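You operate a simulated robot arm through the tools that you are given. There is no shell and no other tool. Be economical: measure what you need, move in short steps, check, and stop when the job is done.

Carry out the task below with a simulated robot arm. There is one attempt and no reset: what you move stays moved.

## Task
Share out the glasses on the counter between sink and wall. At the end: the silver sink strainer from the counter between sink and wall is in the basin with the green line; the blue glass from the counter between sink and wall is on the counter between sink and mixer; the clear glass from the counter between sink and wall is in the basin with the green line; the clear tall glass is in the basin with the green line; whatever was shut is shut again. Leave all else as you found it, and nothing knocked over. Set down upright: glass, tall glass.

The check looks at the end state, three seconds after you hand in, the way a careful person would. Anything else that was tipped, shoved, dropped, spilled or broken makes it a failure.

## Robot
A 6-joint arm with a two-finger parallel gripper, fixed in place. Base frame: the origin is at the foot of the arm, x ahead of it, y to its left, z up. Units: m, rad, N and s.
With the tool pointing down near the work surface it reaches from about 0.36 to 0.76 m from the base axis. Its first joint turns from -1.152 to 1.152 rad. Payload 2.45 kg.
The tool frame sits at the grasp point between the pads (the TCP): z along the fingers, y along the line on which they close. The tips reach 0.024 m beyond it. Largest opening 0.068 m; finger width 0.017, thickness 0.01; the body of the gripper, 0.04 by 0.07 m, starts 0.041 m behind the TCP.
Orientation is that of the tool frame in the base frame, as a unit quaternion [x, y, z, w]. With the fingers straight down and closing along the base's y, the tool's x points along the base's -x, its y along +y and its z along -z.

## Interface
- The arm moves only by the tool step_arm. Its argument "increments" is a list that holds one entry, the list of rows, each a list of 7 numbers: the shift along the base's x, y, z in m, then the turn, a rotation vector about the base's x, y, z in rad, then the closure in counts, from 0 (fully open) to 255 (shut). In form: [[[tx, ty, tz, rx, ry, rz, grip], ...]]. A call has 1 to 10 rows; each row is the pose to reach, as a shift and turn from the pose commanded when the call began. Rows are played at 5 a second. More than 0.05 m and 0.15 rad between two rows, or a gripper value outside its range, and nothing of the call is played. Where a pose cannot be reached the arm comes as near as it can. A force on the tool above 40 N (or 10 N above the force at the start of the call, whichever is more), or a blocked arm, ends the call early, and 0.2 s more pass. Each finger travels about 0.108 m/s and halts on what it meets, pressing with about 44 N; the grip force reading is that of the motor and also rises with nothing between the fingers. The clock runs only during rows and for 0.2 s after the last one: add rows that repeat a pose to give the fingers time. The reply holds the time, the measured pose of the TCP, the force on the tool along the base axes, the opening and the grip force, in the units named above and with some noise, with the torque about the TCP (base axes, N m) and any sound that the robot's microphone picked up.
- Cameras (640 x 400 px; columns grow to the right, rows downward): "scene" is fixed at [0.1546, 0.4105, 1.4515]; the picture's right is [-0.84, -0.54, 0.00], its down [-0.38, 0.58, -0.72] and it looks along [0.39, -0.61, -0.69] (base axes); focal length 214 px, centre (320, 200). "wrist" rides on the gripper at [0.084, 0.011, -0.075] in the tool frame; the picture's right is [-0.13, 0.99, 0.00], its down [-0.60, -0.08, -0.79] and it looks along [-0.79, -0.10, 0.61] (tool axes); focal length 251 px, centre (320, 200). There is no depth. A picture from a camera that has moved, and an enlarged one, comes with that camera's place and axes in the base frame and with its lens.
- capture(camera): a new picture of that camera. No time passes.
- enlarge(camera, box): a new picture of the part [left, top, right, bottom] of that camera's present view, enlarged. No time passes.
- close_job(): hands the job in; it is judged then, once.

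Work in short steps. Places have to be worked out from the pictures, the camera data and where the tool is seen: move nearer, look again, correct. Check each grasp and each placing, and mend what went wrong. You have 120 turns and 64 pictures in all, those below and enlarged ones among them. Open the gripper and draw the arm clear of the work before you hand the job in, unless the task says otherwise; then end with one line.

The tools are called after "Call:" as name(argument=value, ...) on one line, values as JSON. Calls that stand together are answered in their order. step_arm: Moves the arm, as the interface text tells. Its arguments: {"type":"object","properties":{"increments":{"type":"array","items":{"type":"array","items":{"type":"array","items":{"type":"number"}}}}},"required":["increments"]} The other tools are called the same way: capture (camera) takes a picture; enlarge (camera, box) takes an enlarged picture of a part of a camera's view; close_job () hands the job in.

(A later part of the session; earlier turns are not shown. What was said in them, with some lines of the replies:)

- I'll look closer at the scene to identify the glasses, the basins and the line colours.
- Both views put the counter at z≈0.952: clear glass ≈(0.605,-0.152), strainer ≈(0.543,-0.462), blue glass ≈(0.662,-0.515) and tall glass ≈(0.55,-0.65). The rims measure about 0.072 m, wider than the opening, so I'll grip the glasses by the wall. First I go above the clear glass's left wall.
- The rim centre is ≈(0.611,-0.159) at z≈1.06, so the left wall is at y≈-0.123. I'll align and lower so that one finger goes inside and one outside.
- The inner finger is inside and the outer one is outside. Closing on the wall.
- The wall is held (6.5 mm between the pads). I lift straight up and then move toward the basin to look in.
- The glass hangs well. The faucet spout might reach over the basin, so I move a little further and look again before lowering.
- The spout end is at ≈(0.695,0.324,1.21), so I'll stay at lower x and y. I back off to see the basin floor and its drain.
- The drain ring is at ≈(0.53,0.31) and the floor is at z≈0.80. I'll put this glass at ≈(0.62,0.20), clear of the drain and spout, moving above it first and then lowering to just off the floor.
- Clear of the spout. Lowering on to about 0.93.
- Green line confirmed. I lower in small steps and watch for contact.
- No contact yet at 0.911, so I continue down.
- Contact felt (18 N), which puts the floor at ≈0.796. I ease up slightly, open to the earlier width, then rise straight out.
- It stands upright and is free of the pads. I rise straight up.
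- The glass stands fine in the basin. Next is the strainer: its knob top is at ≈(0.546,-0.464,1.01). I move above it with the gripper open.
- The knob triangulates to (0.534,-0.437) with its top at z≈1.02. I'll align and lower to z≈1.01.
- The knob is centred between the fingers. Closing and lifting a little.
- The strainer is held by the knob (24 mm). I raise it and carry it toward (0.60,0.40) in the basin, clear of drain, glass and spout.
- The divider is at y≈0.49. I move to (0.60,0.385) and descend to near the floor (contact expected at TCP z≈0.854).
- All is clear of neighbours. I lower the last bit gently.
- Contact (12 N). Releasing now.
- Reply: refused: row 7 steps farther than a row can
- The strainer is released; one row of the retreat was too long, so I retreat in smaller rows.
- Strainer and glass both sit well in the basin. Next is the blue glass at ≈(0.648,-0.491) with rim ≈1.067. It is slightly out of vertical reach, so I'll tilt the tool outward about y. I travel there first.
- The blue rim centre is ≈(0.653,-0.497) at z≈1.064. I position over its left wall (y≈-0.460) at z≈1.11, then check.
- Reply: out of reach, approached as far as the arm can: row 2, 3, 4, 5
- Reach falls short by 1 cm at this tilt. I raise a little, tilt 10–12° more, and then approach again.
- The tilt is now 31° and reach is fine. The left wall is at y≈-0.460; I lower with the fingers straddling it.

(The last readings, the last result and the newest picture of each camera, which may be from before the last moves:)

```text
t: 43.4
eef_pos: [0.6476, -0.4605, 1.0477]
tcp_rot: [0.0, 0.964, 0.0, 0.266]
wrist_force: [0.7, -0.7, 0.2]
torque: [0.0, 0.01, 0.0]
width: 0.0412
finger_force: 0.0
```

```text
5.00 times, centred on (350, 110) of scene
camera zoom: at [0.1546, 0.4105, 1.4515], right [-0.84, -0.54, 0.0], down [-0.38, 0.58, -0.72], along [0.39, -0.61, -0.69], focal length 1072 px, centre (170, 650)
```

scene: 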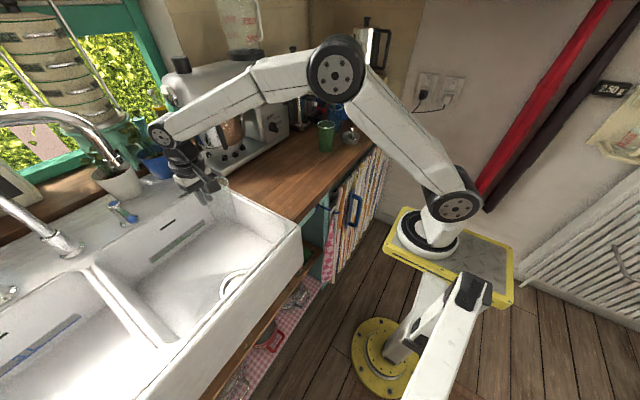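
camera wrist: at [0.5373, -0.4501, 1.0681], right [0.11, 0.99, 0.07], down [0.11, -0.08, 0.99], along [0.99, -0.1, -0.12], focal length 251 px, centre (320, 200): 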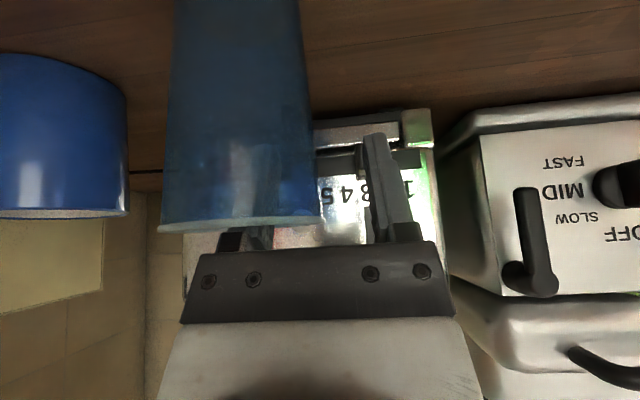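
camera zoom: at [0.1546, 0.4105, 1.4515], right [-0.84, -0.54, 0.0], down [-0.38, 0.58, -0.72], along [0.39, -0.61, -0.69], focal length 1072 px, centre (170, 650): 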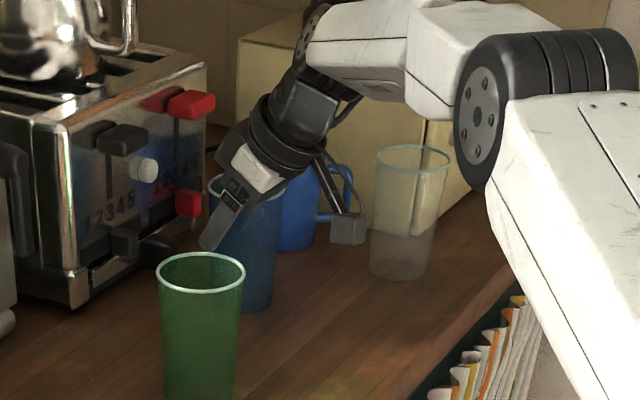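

The inner finger is inside the glass and nothing touches. Closing.

Call:
step_arm(increments=[[[0, 0, 0, 0, 0, 0, 150], [0, 0, 0, 0, 0, 0, 200], [0, 0, 0, 0, 0, 0, 255], [0, 0, 0, 0, 0, 0, 255], [0, 0, 0, 0, 0, 0, 255]]])

Call:
step_arm(increments=[[[0, 0, 0.01, 0, 0, 0, 255], [0, 0, 0.03, 0, 0, 0, 255], [0, 0, 0.06, 0, 0, 0, 255], [0, 0, 0.1, 0, 0, 0, 255], [0, 0, 0.14, 0, 0, 0, 255], [0, 0, 0.14, 0, 0, 0, 255]]])

Call:
enlarge(camera="scene", box=[280, 30, 420, 150])

```text
t: 44.6
eef_pos: [0.6475, -0.4618, 1.0492]
tcp_rot: [-0.001, 0.964, -0.001, 0.267]
wrist_force: [-1.3, -3.3, 6.8]
torque: [-0.48, 0.25, 0.05]
width: 0.0117
finger_force: 32.7
```

```text
t: 46.0
eef_pos: [0.6426, -0.4574, 1.1871]
tcp_rot: [0.001, 0.964, 0.001, 0.266]
wrist_force: [-0.3, 0.2, -1.8]
torque: [0.07, 0.02, 0.01]
width: 0.0103
finger_force: 31.8
out of reach, approached as far as the arm can: row 5, 6
```

```text
3.33 times, centred on (350, 90) of scene
camera zoom: at [0.1546, 0.4105, 1.4515], right [-0.84, -0.54, 0.0], down [-0.38, 0.58, -0.72], along [0.39, -0.61, -0.69], focal length 715 px, centre (220, 567)
```

zoom: 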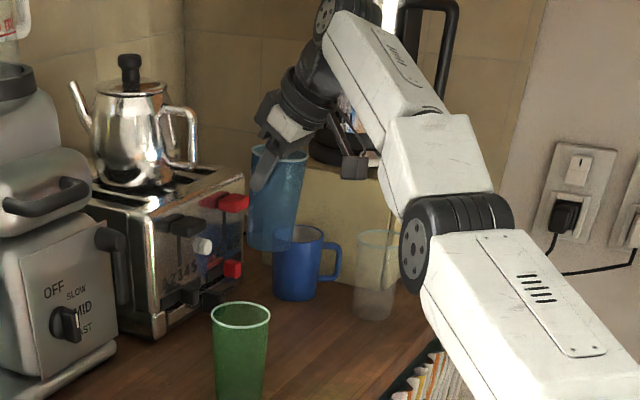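

The blue glass is held and upright. I pull back, raise, and carry it left toward the spot between sink and mixer.

Call:
step_arm(increments=[[[-0.04, 0.01, 0.01, 0, 0, 0, 255], [-0.08, 0.02, 0.03, 0, 0, 0, 255], [-0.08, 0.06, 0.05, 0, 0, 0, 255], [-0.08, 0.108, 0.05, 0, 0, 0, 255], [-0.08, 0.156, 0.05, 0, 0, 0, 255], [-0.08, 0.204, 0.05, 0, 0, 0, 255], [-0.08, 0.252, 0.05, 0, 0, 0, 255], [-0.08, 0.3, 0.05, 0, 0, 0, 255], [-0.08, 0.348, 0.05, 0, 0, 0, 255], [-0.08, 0.396, 0.05, 0, 0, 0, 255]]])

Call:
step_arm(increments=[[[0.0, 0.045, 0.0, 0, 0, 0, 255], [0.0, 0.09, 0.0, 0, 0, 0, 255], [0.0, 0.12, 0.0, 0, 0, 0, 255], [0.04, 0.12, -0.02, 0, 0, 0, 255], [0.08, 0.12, -0.04, 0, 0, 0, 255], [0.12, 0.12, -0.06, 0, 0, 0, 255], [0.12, 0.12, -0.1, 0, 0, 0, 255], [0.12, 0.12, -0.1, 0, 0, 0, 255]]])

Call:
enlarge(camera="scene", box=[140, 60, 340, 220])

Call:
capture(camera="wrist")

```text
t: 48.2
eef_pos: [0.638, -0.2268, 1.4173]
tcp_rot: [-0.008, 0.977, 0.019, 0.213]
wrist_force: [0.5, -0.7, -1.8]
torque: [0.04, 0.04, 0.01]
width: 0.0088
finger_force: 30.2
out of reach, approached as far as the arm can: row 1, 2, 3, 4, 5, 6, 7, 8, 9, 10
```

```text
t: 50.0
eef_pos: [0.7534, -0.1059, 1.3159]
tcp_rot: [-0.009, 0.977, 0.019, 0.214]
wrist_force: [-0.1, 0.3, -2.8]
torque: [0.06, -0.01, -0.02]
width: 0.0088
finger_force: 30.9
out of reach, approached as far as the arm can: row 1, 2, 3, 4, 6
```

```text
2.50 times, centred on (240, 140) of scene
camera zoom: at [0.1547, 0.4105, 1.4515], right [-0.84, -0.54, 0.0], down [-0.38, 0.58, -0.72], along [0.39, -0.61, -0.69], focal length 536 px, centre (520, 350)
```

zoom: 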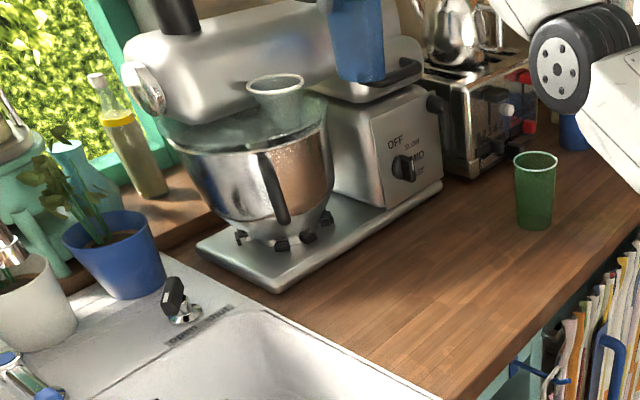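

```text
23 pictures are left
camera wrist: at [0.6474, -0.0995, 1.3485], right [0.09, 0.99, 0.09], down [0.22, -0.1, 0.97], along [0.97, -0.07, -0.23], focal length 251 px, centre (320, 200)
```

wrist: 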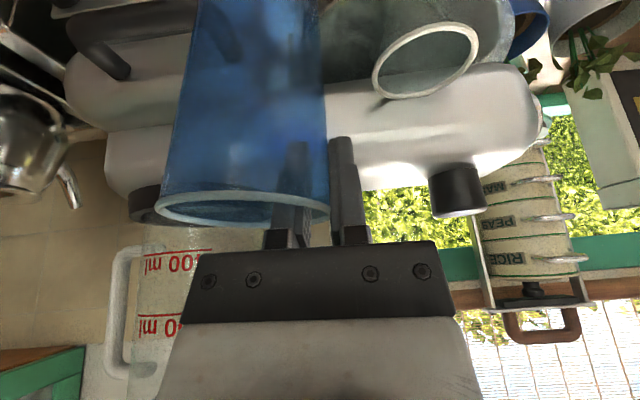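

The arm took an odd route near its limit and ended up high, close to the mixer, but with no contact force. I back out in small steps and look at the readings.

Call:
step_arm(increments=[[[-0.02, 0, 0, 0, 0, 0, 255], [-0.04, 0, 0, 0, 0, 0, 255], [-0.06, 0, 0, 0, 0, 0, 255]]])

```text
t: 50.8
eef_pos: [0.7441, -0.1103, 1.3291]
tcp_rot: [-0.012, 0.977, 0.019, 0.213]
wrist_force: [1.3, 0.3, -3.1]
torque: [0.05, 0.0, 0.02]
width: 0.0086
finger_force: 30.8
out of reach, approached as far as the arm can: row 1, 2, 3
```

The arm may be stuck with its elbow straight. I'll look at the whole arm.

Call:
capture(camera="scene")

```text
22 pictures are left
```

scene: 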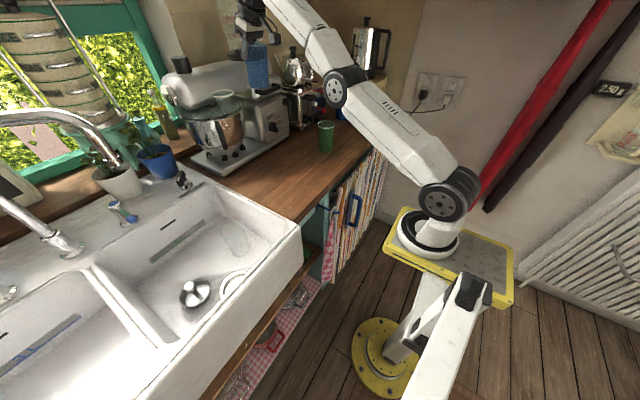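

The elbow is indeed straight. Earlier, extra outward tilt while pulling back freed it, so I do that in small steps.

Call:
step_arm(increments=[[[-0.02, 0, 0, 0, -0.06, 0, 255], [-0.04, 0, 0, 0, -0.12, 0, 255], [-0.06, 0, 0, 0, -0.17, 0, 255]]])

```text
t: 51.6
eef_pos: [0.7411, -0.1217, 1.3757]
tcp_rot: [-0.011, 0.96, 0.018, 0.278]
wrist_force: [0.2, 0.2, -2.4]
torque: [0.07, 0.03, 0.01]
width: 0.0085
finger_force: 30.2
out of reach, approached as far as the arm can: row 1, 2, 3
```

Still on the straight-elbow singularity. I command a move exactly along the arm's line toward the shoulder, which should only be achievable by bending the elbow.

Call:
step_arm(increments=[[[-0.036, 0.006, -0.017, 0, 0, 0, 255], [-0.072, 0.011, -0.034, 0, 0, 0, 255], [-0.09, 0.014, -0.042, 0, 0, 0, 255], [-0.09, 0.014, -0.042, 0, 0, 0, 255]]])

```text
t: 52.6
eef_pos: [0.7426, -0.1243, 1.3807]
tcp_rot: [-0.011, 0.955, 0.018, 0.295]
wrist_force: [0.7, 0.1, -2.1]
torque: [0.05, 0.02, -0.01]
width: 0.0084
finger_force: 31.1
out of reach, approached as far as the arm can: row 1, 2, 3, 4
```

The elbow has hyper-extended slightly, so inward commands push it into its limit. Downward motion should bend it back, so I first swing around to the free space over the sink on the same arc.

Call:
step_arm(increments=[[[0.009, 0.045, 0, 0, 0, 0, 255], [0.012, 0.091, 0, 0, 0, 0, 255], [0.013, 0.137, 0, 0, 0, 0, 255], [0.011, 0.183, 0, 0, 0, 0, 255], [0.006, 0.229, 0, 0, 0, 0, 255], [-0.002, 0.275, 0, 0, 0, 0, 255], [-0.013, 0.32, 0, 0, 0, 0, 255]]])

Call:
capture(camera="scene")

```text
t: 54.2
eef_pos: [0.7284, 0.1962, 1.3795]
tcp_rot: [-0.011, 0.955, 0.017, 0.296]
wrist_force: [0.3, 0.7, -3.1]
torque: [0.06, -0.02, 0.02]
width: 0.0085
finger_force: 29.8
out of reach, approached as far as the arm can: row 3
```

```text
21 pictures are left
```

scene: 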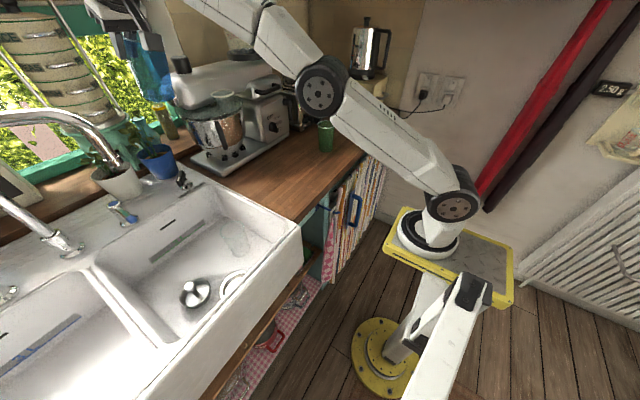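

That worked. Now down along the arc and then gently inward to bend the elbow the right way.

Call:
step_arm(increments=[[[0.012, 0.003, -0.03, 0, 0, 0, 255], [0.02, 0.005, -0.055, 0, 0, 0, 255], [0.025, 0.006, -0.08, 0, 0, 0, 255], [0.015, 0.004, -0.1, 0, 0, 0, 255], [0.0, 0.0, -0.11, 0, 0, 0, 255], [-0.02, -0.005, -0.115, 0, 0, 0, 255]]])

```text
t: 55.6
eef_pos: [0.7079, 0.1919, 1.2651]
tcp_rot: [-0.011, 0.955, 0.018, 0.296]
wrist_force: [-0.3, 0.3, -3.4]
torque: [0.02, 0.02, 0.03]
width: 0.0083
finger_force: 30.0
```

Elbow is freed. I correct the small orientation drift and move over the target spot between the sink and mixer.

Call:
step_arm(increments=[[[0.0, -0.035, -0.02, -0.015, 0.031, -0.016, 255], [0.005, -0.07, -0.04, -0.029, 0.062, -0.031, 255], [0.013, -0.1, -0.065, -0.029, 0.062, -0.031, 255], [0.022, -0.13, -0.09, -0.029, 0.062, -0.031, 255], [0.022, -0.13, -0.125, -0.029, 0.062, -0.031, 255], [0.022, -0.13, -0.125, -0.029, 0.062, -0.031, 255]]])

Call:
enlarge(camera="scene", box=[140, 60, 340, 220])

Call:
capture(camera="wrist")

```text
t: 57.0
eef_pos: [0.732, 0.0608, 1.1406]
tcp_rot: [0.0, 0.964, -0.001, 0.266]
wrist_force: [-4.7, -1.3, -1.7]
torque: [-0.01, 0.28, -0.14]
width: 0.0085
finger_force: 30.0
```

```text
2.50 times, centred on (240, 140) of scene
camera zoom: at [0.1545, 0.4104, 1.4515], right [-0.84, -0.54, 0.0], down [-0.38, 0.58, -0.72], along [0.39, -0.61, -0.69], focal length 536 px, centre (520, 350)
```

zoom: 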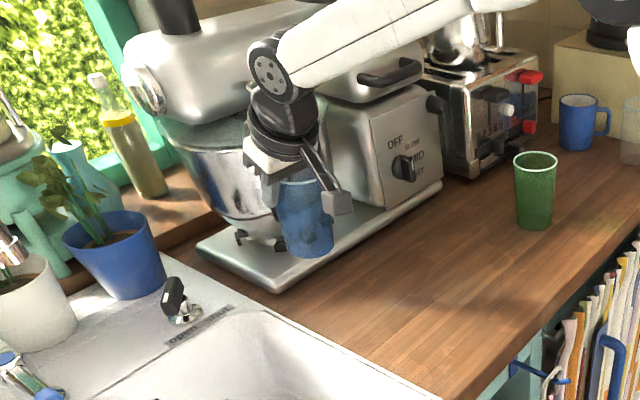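

```text
19 pictures are left
camera wrist: at [0.6207, 0.0714, 1.1615], right [0.11, 0.99, 0.06], down [0.11, -0.08, 0.99], along [0.99, -0.1, -0.12], focal length 251 px, centre (320, 200)
```

wrist: 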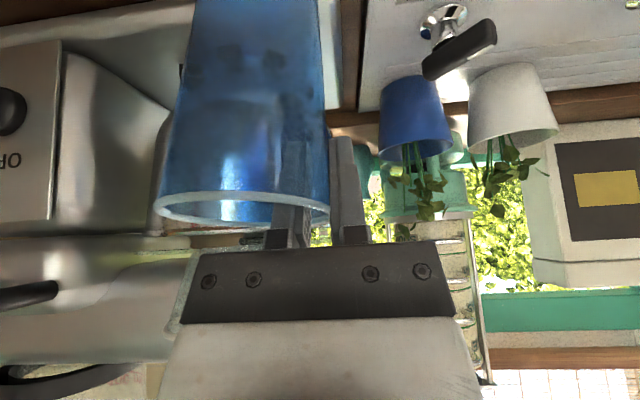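

There is a −4.7 N x-force, so the glass may be brushing the mixer bowl. I pull back right away.

Call:
step_arm(increments=[[[-0.025, 0, 0, 0, 0, 0, 255], [-0.045, 0, 0, 0, 0, 0, 255], [-0.045, 0, 0, 0, 0, 0, 255]]])

Call:
enlarge(camera="scene", box=[140, 60, 340, 220])

```text
t: 57.8
eef_pos: [0.6854, 0.0623, 1.1411]
tcp_rot: [0.0, 0.964, -0.001, 0.266]
wrist_force: [-0.1, 0.1, -3.1]
torque: [0.09, 0.01, 0.02]
width: 0.0084
finger_force: 30.3
```

```text
2.50 times, centred on (240, 140) of scene
camera zoom: at [0.1546, 0.4105, 1.4515], right [-0.84, -0.54, 0.0], down [-0.38, 0.58, -0.72], along [0.39, -0.61, -0.69], focal length 536 px, centre (520, 350)
```

zoom: 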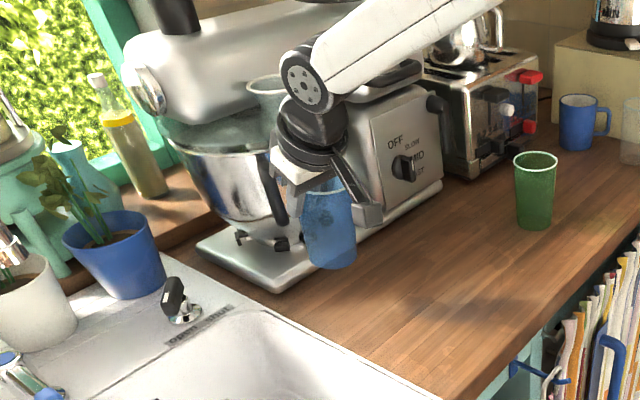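

Nothing shifted, and the force is gone. I'll set it a bit nearer, at TCP x≈0.70, lowering now.

Call:
step_arm(increments=[[[0.005, 0, -0.025, 0, 0, 0, 255], [0.01, 0, -0.05, 0, 0, 0, 255], [0.012, 0, -0.07, 0, 0, 0, 255], [0.012, 0, -0.08, 0, 0, 0, 255], [0.012, 0, -0.08, 0, 0, 0, 255]]])

```text
t: 59.0
eef_pos: [0.6986, 0.0614, 1.0612]
tcp_rot: [-0.001, 0.964, -0.001, 0.265]
wrist_force: [-0.3, 0.1, -2.2]
torque: [0.09, -0.01, -0.02]
width: 0.0086
finger_force: 29.9
```

Call:
step_arm(increments=[[[0, 0, -0.005, 0, 0, 0, 255], [0, 0, -0.01, 0, 0, 0, 255], [0, 0, -0.01, 0, 0, 0, 255]]])

Call:
enlarge(camera="scene", box=[200, 90, 300, 190])

```text
t: 59.8
eef_pos: [0.6984, 0.0605, 1.0538]
tcp_rot: [-0.001, 0.963, 0.0, 0.269]
wrist_force: [-5.7, 1.7, 19.4]
torque: [-0.57, 1.01, -0.22]
width: 0.0081
finger_force: 30.9
```

```text
4.00 times, centred on (250, 140) of scene
camera zoom: at [0.154, 0.4105, 1.4516], right [-0.84, -0.54, 0.0], down [-0.37, 0.58, -0.72], along [0.39, -0.61, -0.69], focal length 858 px, centre (600, 440)
```

zoom: 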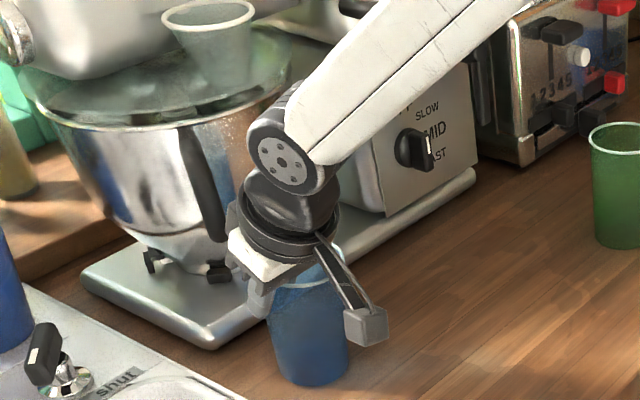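

Contact, with the near edge of the base touching first (slight lean). I raise 4 mm, rotate +0.06 about y to level it, and touch down again.

Call:
step_arm(increments=[[[0, 0, 0.004, 0, 0.03, 0, 255], [0, 0, 0.004, 0, 0.06, 0, 255], [0, 0, 0.001, 0, 0.06, 0, 255], [0, 0, 0.001, 0, 0.06, 0, 255]]])

```text
t: 60.8
eef_pos: [0.6968, 0.0603, 1.0534]
tcp_rot: [-0.001, 0.971, 0.0, 0.237]
wrist_force: [-5.8, -0.4, 13.2]
torque: [-0.55, 0.89, -0.22]
width: 0.0085
finger_force: 30.1
```

The residual lean is small, so I unload slightly and open slowly so it settles.

Call:
step_arm(increments=[[[0, 0, 0.003, 0, 0.03, 0, 255], [0, 0, 0.003, 0, 0.03, 0, 240], [0, 0, 0.003, 0, 0.03, 0, 225], [0, 0, 0.003, 0, 0.03, 0, 205], [0, 0, 0.003, 0, 0.03, 0, 180], [0, 0, 0.003, 0, 0.03, 0, 140], [0, 0, 0.003, 0, 0.03, 0, 105], [0, 0, 0.003, 0, 0.03, 0, 105]]])

Call:
capture(camera="wrist")

```text
t: 62.6
eef_pos: [0.6981, 0.0617, 1.0552]
tcp_rot: [-0.001, 0.975, -0.001, 0.223]
wrist_force: [0.4, -0.9, -0.2]
torque: [-0.02, -0.01, -0.04]
width: 0.0398
finger_force: 0.1
```

```text
16 pictures are left
camera wrist: at [0.5905, 0.0719, 1.0857], right [0.12, 0.99, 0.05], down [0.2, -0.08, 0.98], along [0.97, -0.1, -0.21], focal length 251 px, centre (320, 200)
```

wrist: 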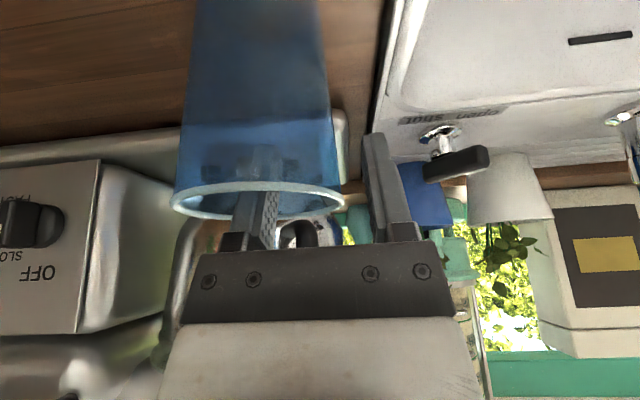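

It is free and standing. I rise straight up, then pull back and bring the tool upright.

Call:
step_arm(increments=[[[0, 0, 0.02, 0, 0, 0, 105], [0, 0, 0.05, 0, 0, 0, 105], [0, 0, 0.085, 0, 0, 0, 105], [-0.04, 0, 0.1, 0, 0.1, 0, 105], [-0.08, 0, 0.12, 0, 0.22, 0, 105], [-0.11, 0, 0.14, 0, 0.34, 0, 105], [-0.14, 0, 0.15, 0, 0.45, 0, 105], [-0.14, 0, 0.15, 0, 0.45, 0, 105]]])

Call:
capture(camera="scene")

```text
t: 64.4
eef_pos: [0.5576, 0.0618, 1.2043]
tcp_rot: [-0.001, 1.0, 0.0, -0.002]
wrist_force: [0.3, -0.5, 0.7]
torque: [-0.04, -0.02, 0.0]
width: 0.0398
finger_force: 0.0
```

```text
15 pictures are left
```

scene: 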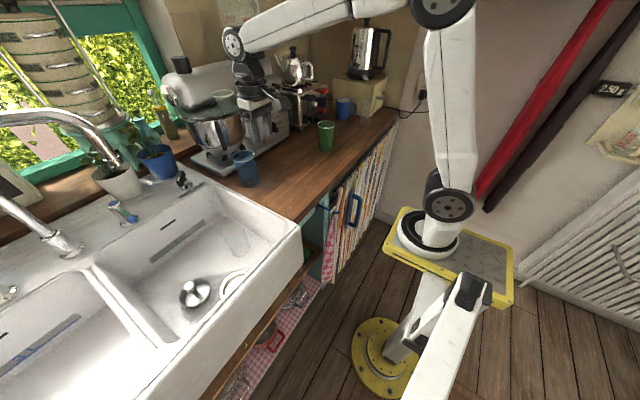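

The blue glass stands upright between sink and mixer, and nothing else moved. The tall glass at ≈(0.554,-0.66) is far out, so I'll swing there, yaw the tool to the radial direction and grip it with a larger tilt. Then I'll set it down closer and regrasp it vertically.

Call:
step_arm(increments=[[[-0.0135, -0.0475, 0, 0, 0, -0.0873, 105], [-0.027, -0.095, 0, 0, 0, -0.1746, 105], [-0.0405, -0.1425, 0, 0, 0, -0.2619, 105], [-0.054, -0.19, 0, 0, 0, -0.3492, 105], [-0.0675, -0.2375, 0, 0, 0, -0.4365, 105], [-0.081, -0.285, 0, 0, 0, -0.5238, 105], [-0.0945, -0.3325, 0, 0, 0, -0.6111, 105], [-0.108, -0.38, 0, 0, 0, -0.6984, 105], [-0.1215, -0.4275, 0, 0, 0, -0.7857, 105], [-0.135, -0.475, 0, 0, 0, -0.873, 105]]])

Call:
step_arm(increments=[[[0.0, 0.0, 0, -0.1118, -0.0938, 0, 105], [0.01, -0.012, 0, -0.2236, -0.1876, 0, 105], [0.02, -0.024, 0, -0.3354, -0.2814, 0, 105], [0.03, -0.036, 0, -0.4472, -0.3752, 0, 105], [0.04, -0.048, 0, -0.559, -0.469, 0, 105], [0.04, -0.048, 0, -0.559, -0.469, 0, 105]]])

Call:
capture(camera="wrist")

```text
t: 66.6
eef_pos: [0.4235, -0.4156, 1.2046]
tcp_rot: [0.423, 0.906, 0.0, -0.001]
wrist_force: [-0.5, 0.5, -0.3]
torque: [0.02, -0.01, 0.03]
width: 0.0398
finger_force: 0.0
```

```text
t: 68.0
eef_pos: [0.4628, -0.4625, 1.205]
tcp_rot: [0.395, 0.847, -0.151, 0.323]
wrist_force: [0.3, -1.2, 0.2]
torque: [0.01, -0.02, 0.01]
width: 0.0402
finger_force: 0.0
```

```text
14 pictures are left
camera wrist: at [0.3992, -0.369, 1.2041], right [0.82, 0.56, 0.08], down [-0.11, 0.01, 0.99], along [0.56, -0.83, 0.07], focal length 251 px, centre (320, 200)
```

wrist: 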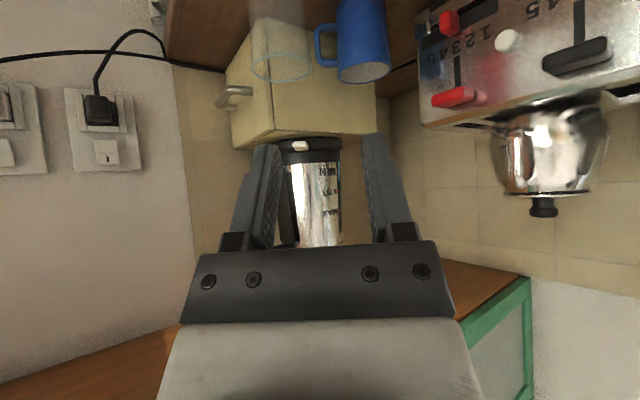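

The tall glass's centre is ≈(0.554,-0.66), rim ≈1.06. I approach above its left (CCW) wall point ≈(0.582,-0.636), staying over the rim, then check.

Call:
step_arm(increments=[[[0.023, -0.034, -0.021, 0, 0, 0, 105], [0.046, -0.068, -0.042, 0, 0, 0, 105], [0.069, -0.102, -0.063, 0, 0, 0, 105], [0.092, -0.136, -0.084, 0, 0, 0, 105], [0.112, -0.164, -0.105, 0, 0, 0, 105], [0.112, -0.164, -0.105, 0, 0, 0, 105]]])

Call:
capture(camera="wrist")

Call:
enlarge(camera="scene", box=[310, 60, 410, 140])

```text
t: 69.4
eef_pos: [0.5711, -0.6231, 1.0991]
tcp_rot: [0.394, 0.847, -0.151, 0.322]
wrist_force: [0.2, 0.0, 0.6]
torque: [0.03, 0.01, 0.02]
width: 0.0401
finger_force: 0.0
out of reach, approached as far as the arm can: row 5, 6
```

```text
13 pictures are left
camera wrist: at [0.5076, -0.5293, 1.0987], right [0.82, 0.56, 0.08], down [-0.11, 0.01, 0.99], along [0.56, -0.83, 0.07], focal length 251 px, centre (320, 200)
```

wrist: 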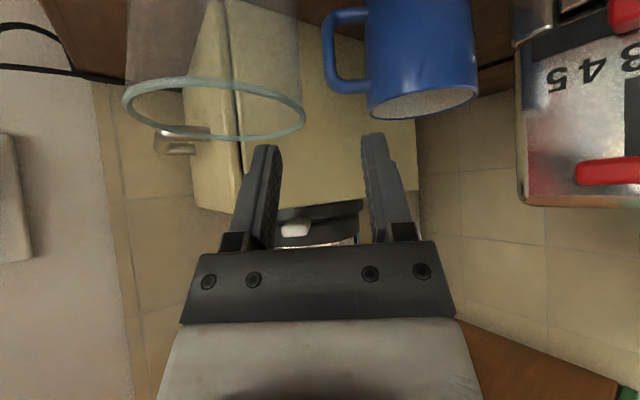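

```text
5.00 times, centred on (360, 100) of scene
camera zoom: at [0.1546, 0.4105, 1.4515], right [-0.84, -0.54, 0.0], down [-0.38, 0.58, -0.72], along [0.39, -0.61, -0.69], focal length 1072 px, centre (120, 700)
```

zoom: 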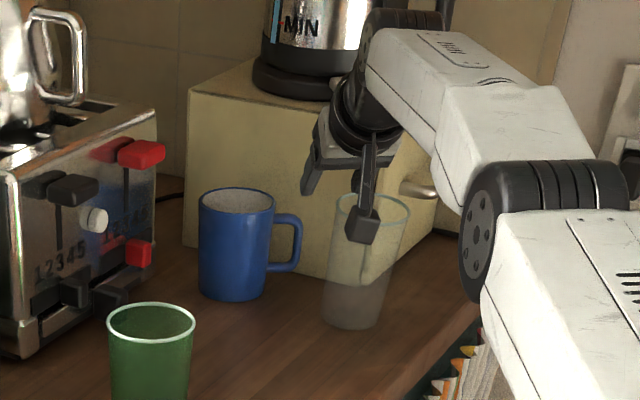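

I'm at the reach limit, but almost exactly above the wall point: the rim edge is ≈6 mm left of the TCP line. I shift that much and lower, which also eases the elbow.

Call:
step_arm(increments=[[[-0.0046, -0.0039, -0.01, 0, 0, 0, 105], [-0.0046, -0.0039, -0.02, 0, 0, 0, 105], [-0.0046, -0.0039, -0.032, 0, 0, 0, 105], [-0.0046, -0.0039, -0.043, 0, 0, 0, 105], [-0.0046, -0.0039, -0.043, 0, 0, 0, 105]]])

Call:
capture(camera="wrist")

```text
t: 70.6
eef_pos: [0.5682, -0.6265, 1.056]
tcp_rot: [0.395, 0.847, -0.152, 0.322]
wrist_force: [-0.6, -0.4, 0.2]
torque: [0.02, -0.03, 0.03]
width: 0.0399
finger_force: 0.1
```

```text
11 pictures are left
camera wrist: at [0.5036, -0.533, 1.0559], right [0.82, 0.56, 0.08], down [-0.11, 0.01, 0.99], along [0.56, -0.83, 0.07], focal length 251 px, centre (320, 200)
```

wrist: 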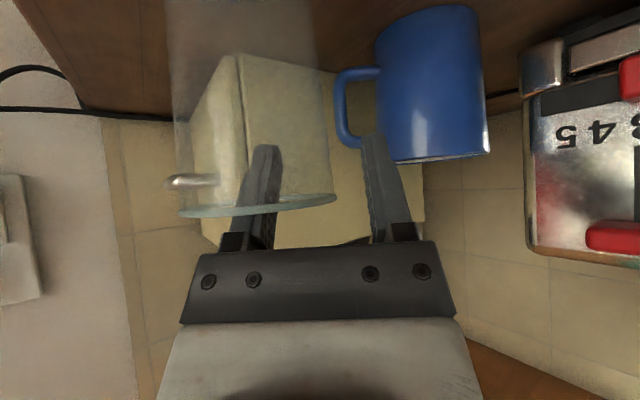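

The inner finger is inside the rim and the wall lies between the pads. Closing.

Call:
step_arm(increments=[[[0, 0, 0, 0, 0, 0, 150], [0, 0, 0, 0, 0, 0, 200], [0, 0, 0, 0, 0, 0, 255], [0, 0, 0, 0, 0, 0, 255], [0, 0, 0, 0, 0, 0, 255]]])

Call:
capture(camera="wrist")

```text
t: 71.8
eef_pos: [0.5671, -0.6269, 1.0567]
tcp_rot: [0.395, 0.847, -0.152, 0.323]
wrist_force: [-1.9, -1.7, 4.2]
torque: [-0.03, 0.34, 0.03]
width: 0.0134
finger_force: 33.1
```

```text
10 pictures are left
camera wrist: at [0.5034, -0.5333, 1.0568], right [0.82, 0.56, 0.08], down [-0.11, 0.01, 0.99], along [0.56, -0.83, 0.07], focal length 251 px, centre (320, 200)
```

wrist: 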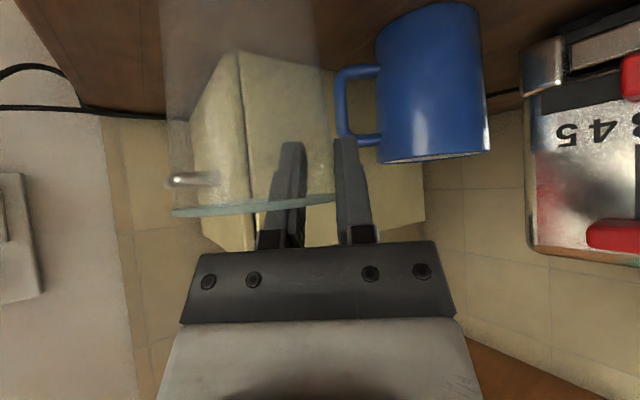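

Gripped. I lift slightly, then rise while pulling inward so the elbow keeps its bend.

Call:
step_arm(increments=[[[0, 0, 0.012, 0, 0, 0, 255], [-0.02, 0.024, 0.025, 0, 0, 0, 255], [-0.045, 0.053, 0.045, 0, 0, 0, 255], [-0.07, 0.083, 0.068, 0, 0, 0, 255], [-0.095, 0.113, 0.09, 0, 0, 0, 255], [-0.108, 0.128, 0.12, 0, 0, 0, 255], [-0.108, 0.128, 0.145, 0, 0, 0, 255], [-0.108, 0.128, 0.145, 0, 0, 0, 255]]])

Call:
capture(camera="scene")

```text
t: 73.6
eef_pos: [0.4585, -0.4981, 1.201]
tcp_rot: [0.395, 0.847, -0.151, 0.322]
wrist_force: [0.3, 0.5, -2.9]
torque: [0.04, -0.01, 0.02]
width: 0.0129
finger_force: 33.0
```

```text
9 pictures are left
```

scene: 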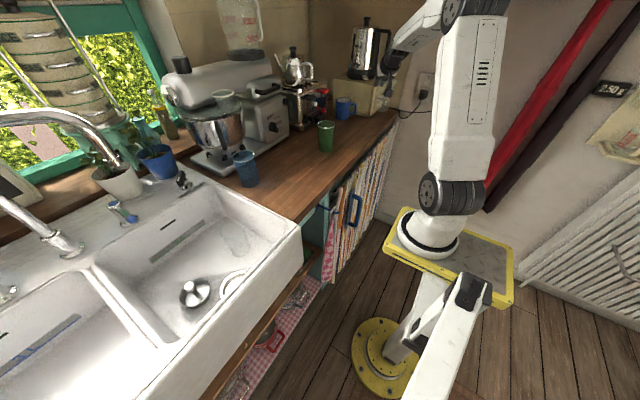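

The glass is lifted with no reach warnings. I carry it to an interim spot on the counter (TCP ≈(0.60,-0.15)).

Call:
step_arm(increments=[[[0.0177, 0.0435, 0, 0, 0, 0, 255], [0.0354, 0.087, 0, 0, 0, 0, 255], [0.053, 0.1305, 0, 0, 0, 0, 255], [0.0708, 0.174, 0, 0, 0, 0, 255], [0.0885, 0.2175, 0, 0, 0, 0, 255], [0.1062, 0.261, 0, 0, 0, 0, 255], [0.124, 0.3045, 0, 0, 0, 0, 255], [0.1415, 0.348, 0, 0, 0, 0, 255], [0.1415, 0.348, -0.04, 0, 0, 0, 255], [0.1415, 0.348, -0.08, 0, 0, 0, 255]]])

Call:
enlarge(camera="scene", box=[220, 60, 380, 200])

```text
t: 75.8
eef_pos: [0.6016, -0.1513, 1.1215]
tcp_rot: [0.394, 0.847, -0.15, 0.322]
wrist_force: [0.4, -0.5, -2.5]
torque: [0.03, -0.04, 0.01]
width: 0.0132
finger_force: 33.1
```

```text
2.86 times, centred on (300, 130) of scene
camera zoom: at [0.1546, 0.4105, 1.4515], right [-0.84, -0.54, 0.0], down [-0.38, 0.58, -0.72], along [0.39, -0.61, -0.69], focal length 613 px, centre (377, 400)
```

zoom: 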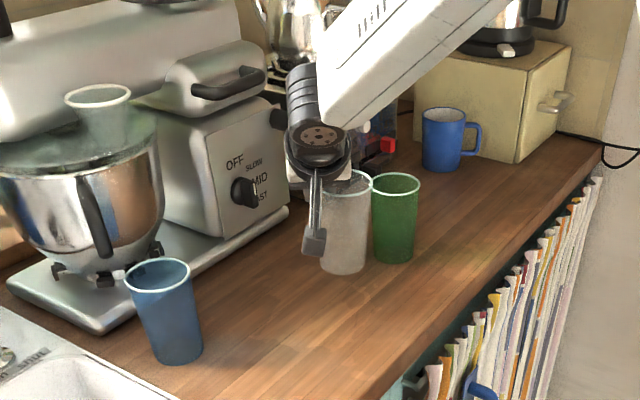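

It hangs nearly upright, clear of the green glass. I lower it close to the counter.

Call:
step_arm(increments=[[[0, 0, -0.025, 0, 0, 0, 255], [0, 0, -0.045, 0, 0, 0, 255], [0, 0, -0.055, 0, 0, 0, 255], [0, 0, -0.055, 0, 0, 0, 255]]])

Call:
step_arm(increments=[[[0, 0, -0.004, 0, 0, 0, 255], [0, 0, -0.007, 0, 0, 0, 255], [0, 0, -0.007, 0, 0, 0, 255]]])

```text
t: 76.8
eef_pos: [0.6016, -0.1496, 1.0649]
tcp_rot: [0.395, 0.847, -0.151, 0.322]
wrist_force: [0.8, 0.5, -2.0]
torque: [0.04, -0.07, -0.01]
width: 0.0131
finger_force: 32.8
```

```text
t: 77.6
eef_pos: [0.6013, -0.1489, 1.06]
tcp_rot: [0.394, 0.847, -0.151, 0.323]
wrist_force: [-1.6, 2.7, 6.9]
torque: [0.04, 0.55, -0.15]
width: 0.013
finger_force: 33.0
```

Light contact at 1.060. I release slowly.

Call:
step_arm(increments=[[[0, 0, 0, 0, 0, 0, 240], [0, 0, 0, 0, 0, 0, 225], [0, 0, 0, 0, 0, 0, 205], [0, 0, 0, 0, 0, 0, 180], [0, 0, 0, 0, 0, 0, 145], [0, 0, 0, 0, 0, 0, 105], [0, 0, 0, 0, 0, 0, 105]]])

Call:
capture(camera="wrist")

```text
t: 79.2
eef_pos: [0.6009, -0.1501, 1.0587]
tcp_rot: [0.395, 0.847, -0.151, 0.322]
wrist_force: [0.2, -0.5, 0.8]
torque: [-0.01, 0.0, 0.0]
width: 0.0399
finger_force: 0.1
```

```text
7 pictures are left
camera wrist: at [0.5375, -0.0569, 1.0585], right [0.82, 0.56, 0.08], down [-0.11, 0.01, 0.99], along [0.56, -0.83, 0.07], focal length 251 px, centre (320, 200)
```

wrist: 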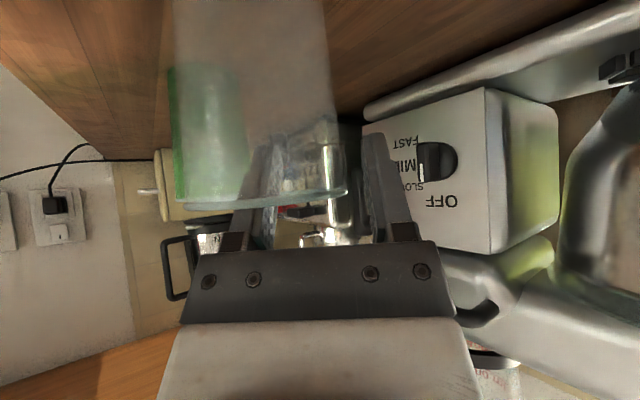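

The tall glass stands free. I rise straight up, then bring the tool back to vertical with zero yaw.

Call:
step_arm(increments=[[[0, 0, 0.02, 0, 0, 0, 105], [0, 0, 0.05, 0, 0, 0, 105], [0, 0, 0.085, 0, 0, 0, 105], [-0.01, 0.012, 0.11, 0.1118, 0.0938, 0, 105], [-0.02, 0.024, 0.12, 0.2236, 0.1876, 0, 105], [-0.03, 0.036, 0.13, 0.3354, 0.2814, 0, 105], [-0.03, 0.036, 0.13, 0.4472, 0.3752, 0, 105], [-0.03, 0.036, 0.13, 0.559, 0.469, 0, 105]]])

Call:
step_arm(increments=[[[0, 0, 0, 0, 0, 0.145, 105], [0, 0, 0, 0, 0, 0.29, 105], [0, 0, 0, 0, 0, 0.435, 105], [0, 0, 0, 0, 0, 0.58, 105], [0, 0, 0, 0, 0, 0.725, 105], [0, 0, -0.02, 0, 0, 0.873, 105], [0, 0, -0.04, 0, 0, 0.873, 105], [0, 0, -0.04, 0, 0, 0.873, 105]]])

Call:
capture(camera="wrist")

Call:
enlarge(camera="scene", box=[220, 60, 380, 200])

```text
t: 81.0
eef_pos: [0.5706, -0.1147, 1.1907]
tcp_rot: [0.422, 0.906, 0.001, -0.002]
wrist_force: [0.2, -0.4, -0.5]
torque: [0.01, 0.02, 0.04]
width: 0.0402
finger_force: 0.0
```

```text
t: 82.8
eef_pos: [0.5704, -0.1142, 1.1489]
tcp_rot: [-0.001, 1.0, -0.001, -0.001]
wrist_force: [-0.2, 0.2, 0.6]
torque: [0.0, 0.01, 0.03]
width: 0.0399
finger_force: 0.0
```

```text
6 pictures are left
camera wrist: at [0.4874, -0.1033, 1.2239], right [0.13, 0.99, 0.0], down [0.61, -0.08, 0.79], along [0.79, -0.1, -0.61], focal length 251 px, centre (320, 200)
```

wrist: 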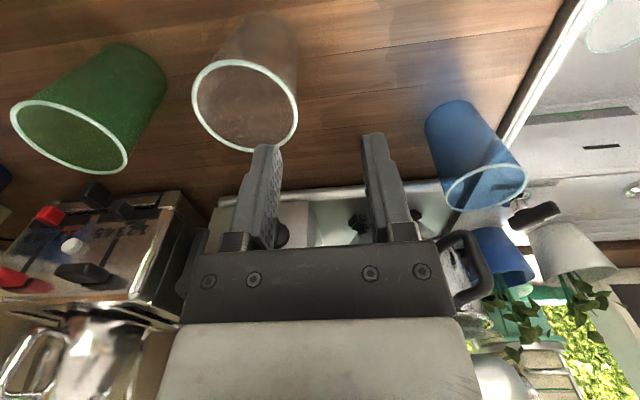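

```text
2.86 times, centred on (300, 130) of scene
camera zoom: at [0.1546, 0.4105, 1.4515], right [-0.84, -0.54, 0.0], down [-0.38, 0.58, -0.72], along [0.39, -0.61, -0.69], focal length 613 px, centre (377, 400)
```

zoom: 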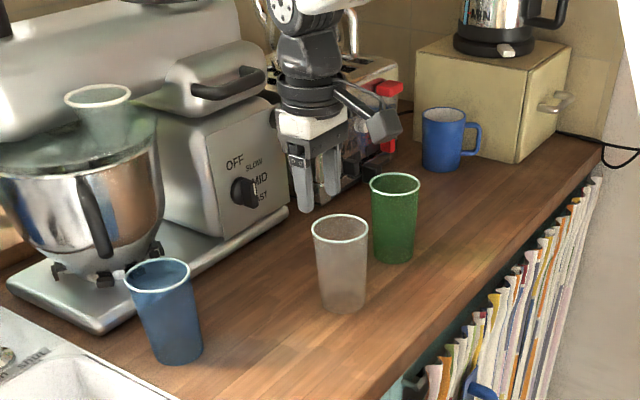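

The tall glass stands upright at ≈(0.582,-0.173). I do the same vertical wall grip as the first glass: TCP to (0.582,-0.136,1.048).

Call:
step_arm(increments=[[[0.012, -0.022, -0.01, 0, 0, 0, 105], [0.012, -0.022, -0.035, 0, 0, 0, 105], [0.012, -0.022, -0.06, 0, 0, 0, 105], [0.012, -0.022, -0.085, 0, 0, 0, 105], [0.012, -0.022, -0.101, 0, 0, 0, 105], [0.012, -0.022, -0.101, 0, 0, 0, 105]]])

Call:
capture(camera="wrist")

```text
t: 84.2
eef_pos: [0.5831, -0.1363, 1.0477]
tcp_rot: [-0.001, 1.0, 0.0, -0.001]
wrist_force: [0.5, -0.5, -0.2]
torque: [-0.02, -0.02, 0.0]
width: 0.0399
finger_force: 0.1
```

```text
4 pictures are left
camera wrist: at [0.4992, -0.1252, 1.1229], right [0.13, 0.99, 0.0], down [0.61, -0.08, 0.79], along [0.79, -0.1, -0.61], focal length 251 px, centre (320, 200)
```

wrist: 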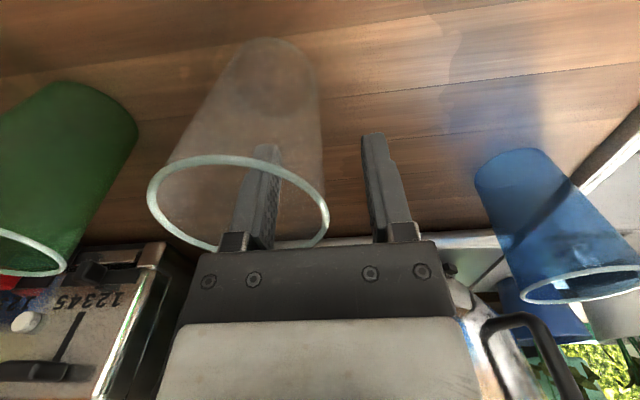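

It matches the first grasp. Closing and lifting to z≈1.20.

Call:
step_arm(increments=[[[0, 0, 0, 0, 0, 0, 160], [0, 0, 0, 0, 0, 0, 200], [0, 0, 0, 0, 0, 0, 255], [0, 0, 0, 0, 0, 0, 255], [0, 0, 0, 0, 0, 0, 255], [0, 0, 0.02, 0, 0, 0, 255], [0, 0, 0.06, 0, 0, 0, 255], [0, 0, 0.105, 0, 0, 0, 255], [0, 0, 0.15, 0, 0, 0, 255], [0, 0, 0.15, 0, 0, 0, 255]]])

Call:
step_arm(increments=[[[0.002, 0.043, 0, 0, 0, 0, 255], [0.004, 0.086, 0, 0, 0, 0, 255], [0.006, 0.129, 0, 0, 0, 0, 255], [0.008, 0.172, 0, 0, 0, 0, 255], [0.01, 0.215, 0, 0, 0, 0, 255], [0.012, 0.258, 0, 0, 0, 0, 255], [0.014, 0.301, 0, 0, 0, 0, 255], [0.017, 0.344, 0, 0, 0, 0, 255], [0.017, 0.344, 0, 0, 0, 0, 255]]])

```text
t: 86.4
eef_pos: [0.5818, -0.1351, 1.1993]
tcp_rot: [-0.001, 1.0, 0.0, -0.001]
wrist_force: [-0.4, 0.8, -3.6]
torque: [0.12, 0.01, 0.0]
width: 0.0071
finger_force: 29.5
```

```text
t: 88.4
eef_pos: [0.5996, 0.2079, 1.1991]
tcp_rot: [-0.001, 1.0, 0.0, 0.0]
wrist_force: [-0.4, 0.3, -0.4]
torque: [0.05, 0.01, 0.0]
width: 0.0069
finger_force: 29.9
```

It's held. I lower inside the basin first (to stay within reach), then move outward past the clear glass at a safe height.

Call:
step_arm(increments=[[[0.02, 0, -0.04, 0, 0, 0, 255], [0.03, 0, -0.085, 0, 0, 0, 255], [0.035, 0, -0.125, 0, 0, 0, 255], [0.037, 0, -0.142, 0, 0, 0, 255], [0.06, 0, -0.15, 0, 0, 0, 255], [0.085, 0, -0.163, 0, 0, 0, 255], [0.106, 0, -0.185, 0, 0, 0, 255], [0.106, 0, -0.21, 0, 0, 0, 255], [0.106, 0, -0.21, 0, 0, 0, 255]]])

Call:
enlarge(camera="scene", box=[120, 100, 300, 280])

```text
t: 90.4
eef_pos: [0.7067, 0.2072, 0.9883]
tcp_rot: [0.0, 1.0, 0.0, 0.0]
wrist_force: [-0.5, -0.2, -2.7]
torque: [0.08, 0.04, -0.01]
width: 0.0073
finger_force: 29.2
```

```text
2.22 times, centred on (210, 190) of scene
camera zoom: at [0.1547, 0.4105, 1.4515], right [-0.84, -0.54, 0.0], down [-0.38, 0.58, -0.72], along [0.39, -0.61, -0.69], focal length 477 px, centre (564, 222)
```

zoom: 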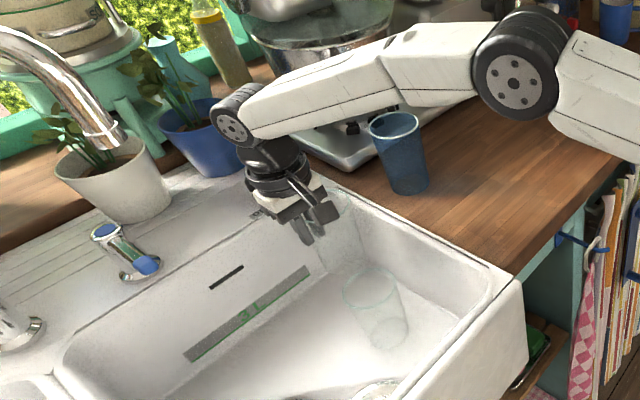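

Clear of everything. Lowering toward the floor (contact expected ≈0.895).

Call:
step_arm(increments=[[[0, 0, -0.03, 0, 0, 0, 255], [0, 0, -0.06, 0, 0, 0, 255], [0, 0, -0.075, 0, 0, 0, 255], [0, 0, -0.083, 0, 0, 0, 255], [0, 0, -0.083, 0, 0, 0, 255]]])

Call:
step_arm(increments=[[[0, 0, -0.004, 0, 0, 0, 255], [0, 0, -0.008, 0, 0, 0, 255], [0, 0, -0.008, 0, 0, 0, 255]]])

```text
t: 91.6
eef_pos: [0.7047, 0.2072, 0.9062]
tcp_rot: [-0.001, 1.0, 0.0, 0.0]
wrist_force: [-0.2, 0.1, -2.4]
torque: [0.08, 0.0, 0.03]
width: 0.0073
finger_force: 29.6
```

```text
t: 92.4
eef_pos: [0.7061, 0.2084, 0.8987]
tcp_rot: [-0.001, 1.0, 0.001, 0.001]
wrist_force: [-2.6, 1.8, 16.5]
torque: [-0.75, 0.14, -0.07]
width: 0.0072
finger_force: 30.1
```

Floor contact at 0.899, with a torque signature like the first glass. I ease up and release.

Call:
step_arm(increments=[[[0, 0, 0.003, 0, 0, 0, 255], [0, 0, 0.003, 0, 0, 0, 235], [0, 0, 0.003, 0, 0, 0, 210], [0, 0, 0.003, 0, 0, 0, 180], [0, 0, 0.003, 0, 0, 0, 140], [0, 0, 0.003, 0, 0, 0, 105], [0, 0, 0.003, 0, 0, 0, 105]]])

Call:
capture(camera="wrist")

```text
t: 94.0
eef_pos: [0.7058, 0.2082, 0.9017]
tcp_rot: [-0.001, 1.0, -0.001, 0.0]
wrist_force: [-0.8, -0.5, -0.8]
torque: [0.0, 0.02, -0.02]
width: 0.04
finger_force: 0.0
```

```text
2 pictures are left
camera wrist: at [0.6224, 0.2184, 0.9752], right [0.13, 0.99, 0.0], down [0.6, -0.08, 0.79], along [0.79, -0.1, -0.61], focal length 251 px, centre (320, 200)
```

wrist: 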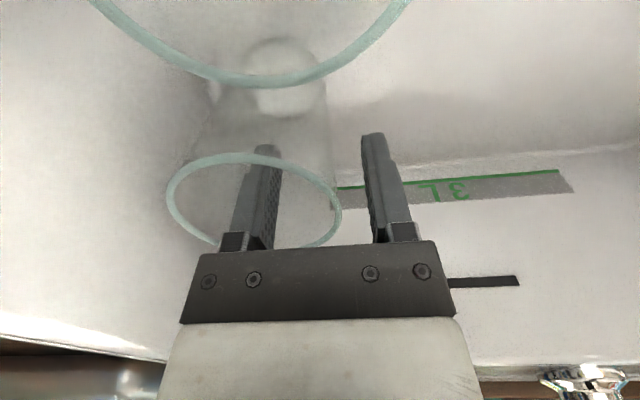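

It stands free. I rise straight out, then move inward as I go higher (to respect the reach limit) and away from the basin.

Call:
step_arm(increments=[[[0, 0, 0.02, 0, 0, 0, 105], [0, 0, 0.05, 0, 0, 0, 105], [0, 0, 0.085, 0, 0, 0, 105], [-0.01, 0, 0.115, 0, 0, 0, 105], [-0.04, -0.01, 0.145, 0, 0, 0, 105], [-0.075, -0.02, 0.175, 0, 0, 0, 105], [-0.11, -0.03, 0.205, 0, 0, 0, 105], [-0.14, -0.04, 0.24, 0, 0, 0, 105], [-0.165, -0.05, 0.28, 0, 0, 0, 105], [-0.19, -0.06, 0.31, 0, 0, 0, 105]]])

Call:
step_arm(increments=[[[-0.01, -0.045, 0.01, 0, 0, 0, 60], [-0.02, -0.09, 0.02, 0, 0, 0, 0], [-0.03, -0.135, 0.03, 0, 0, 0, 0], [-0.04, -0.18, 0.04, 0, 0, 0, 0], [-0.05, -0.225, 0.04, 0, 0, 0, 0], [-0.06, -0.27, 0.04, 0, 0, 0, 0], [-0.07, -0.315, 0.04, 0, 0, 0, 0], [-0.07, -0.345, 0.04, 0, 0, 0, 0]]])

Call:
enlarge(camera="scene", box=[100, 60, 400, 320])

```text
t: 96.2
eef_pos: [0.5149, 0.1471, 1.2104]
tcp_rot: [-0.001, 1.0, -0.001, 0.0]
wrist_force: [0.5, 0.1, 0.6]
torque: [0.03, -0.01, 0.0]
width: 0.0399
finger_force: 0.0
```

```text
t: 98.0
eef_pos: [0.4449, -0.1989, 1.2509]
tcp_rot: [-0.001, 1.0, 0.0, -0.001]
wrist_force: [0.2, -0.2, -1.3]
torque: [-0.01, 0.01, -0.01]
width: 0.0679
finger_force: 0.1
```

```text
1.54 times, centred on (250, 190) of scene
camera zoom: at [0.1546, 0.4105, 1.4515], right [-0.84, -0.54, 0.0], down [-0.38, 0.58, -0.72], along [0.39, -0.61, -0.69], focal length 330 px, centre (428, 215)
```

zoom: 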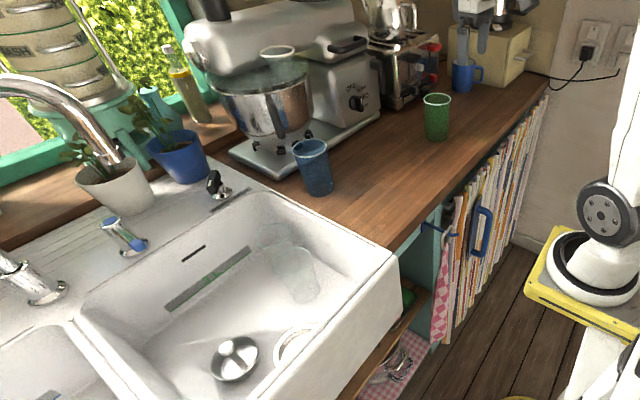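

The overview looks right. I use one enlargement to confirm both glasses in the basin stand upright.

Call:
enlarge(camera="scene", box=[170, 130, 290, 230])

```text
4.00 times, centred on (230, 180) of scene
camera zoom: at [0.1546, 0.4105, 1.4515], right [-0.84, -0.54, 0.0], down [-0.38, 0.58, -0.72], along [0.39, -0.61, -0.69], focal length 858 px, centre (680, 280)
```

zoom: 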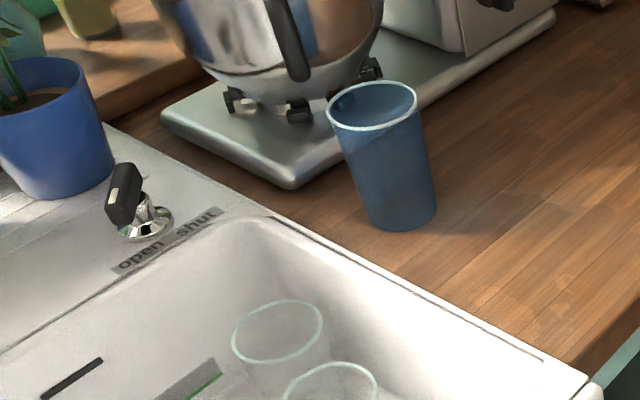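

Both glasses in the basin and the blue glass stand upright, the gripper is open and the arm is clear, so I hand the job in.

Call:
close_job()

```text
The job is handed in.
```

I handed the job in with the strainer, the clear glass and the tall glass in the green-line basin, both glasses upright. The blue glass stands upright on the counter between sink and mixer. While I carried it, it briefly touched the mixer with about 5 N, and pictures before and after show nothing moved.
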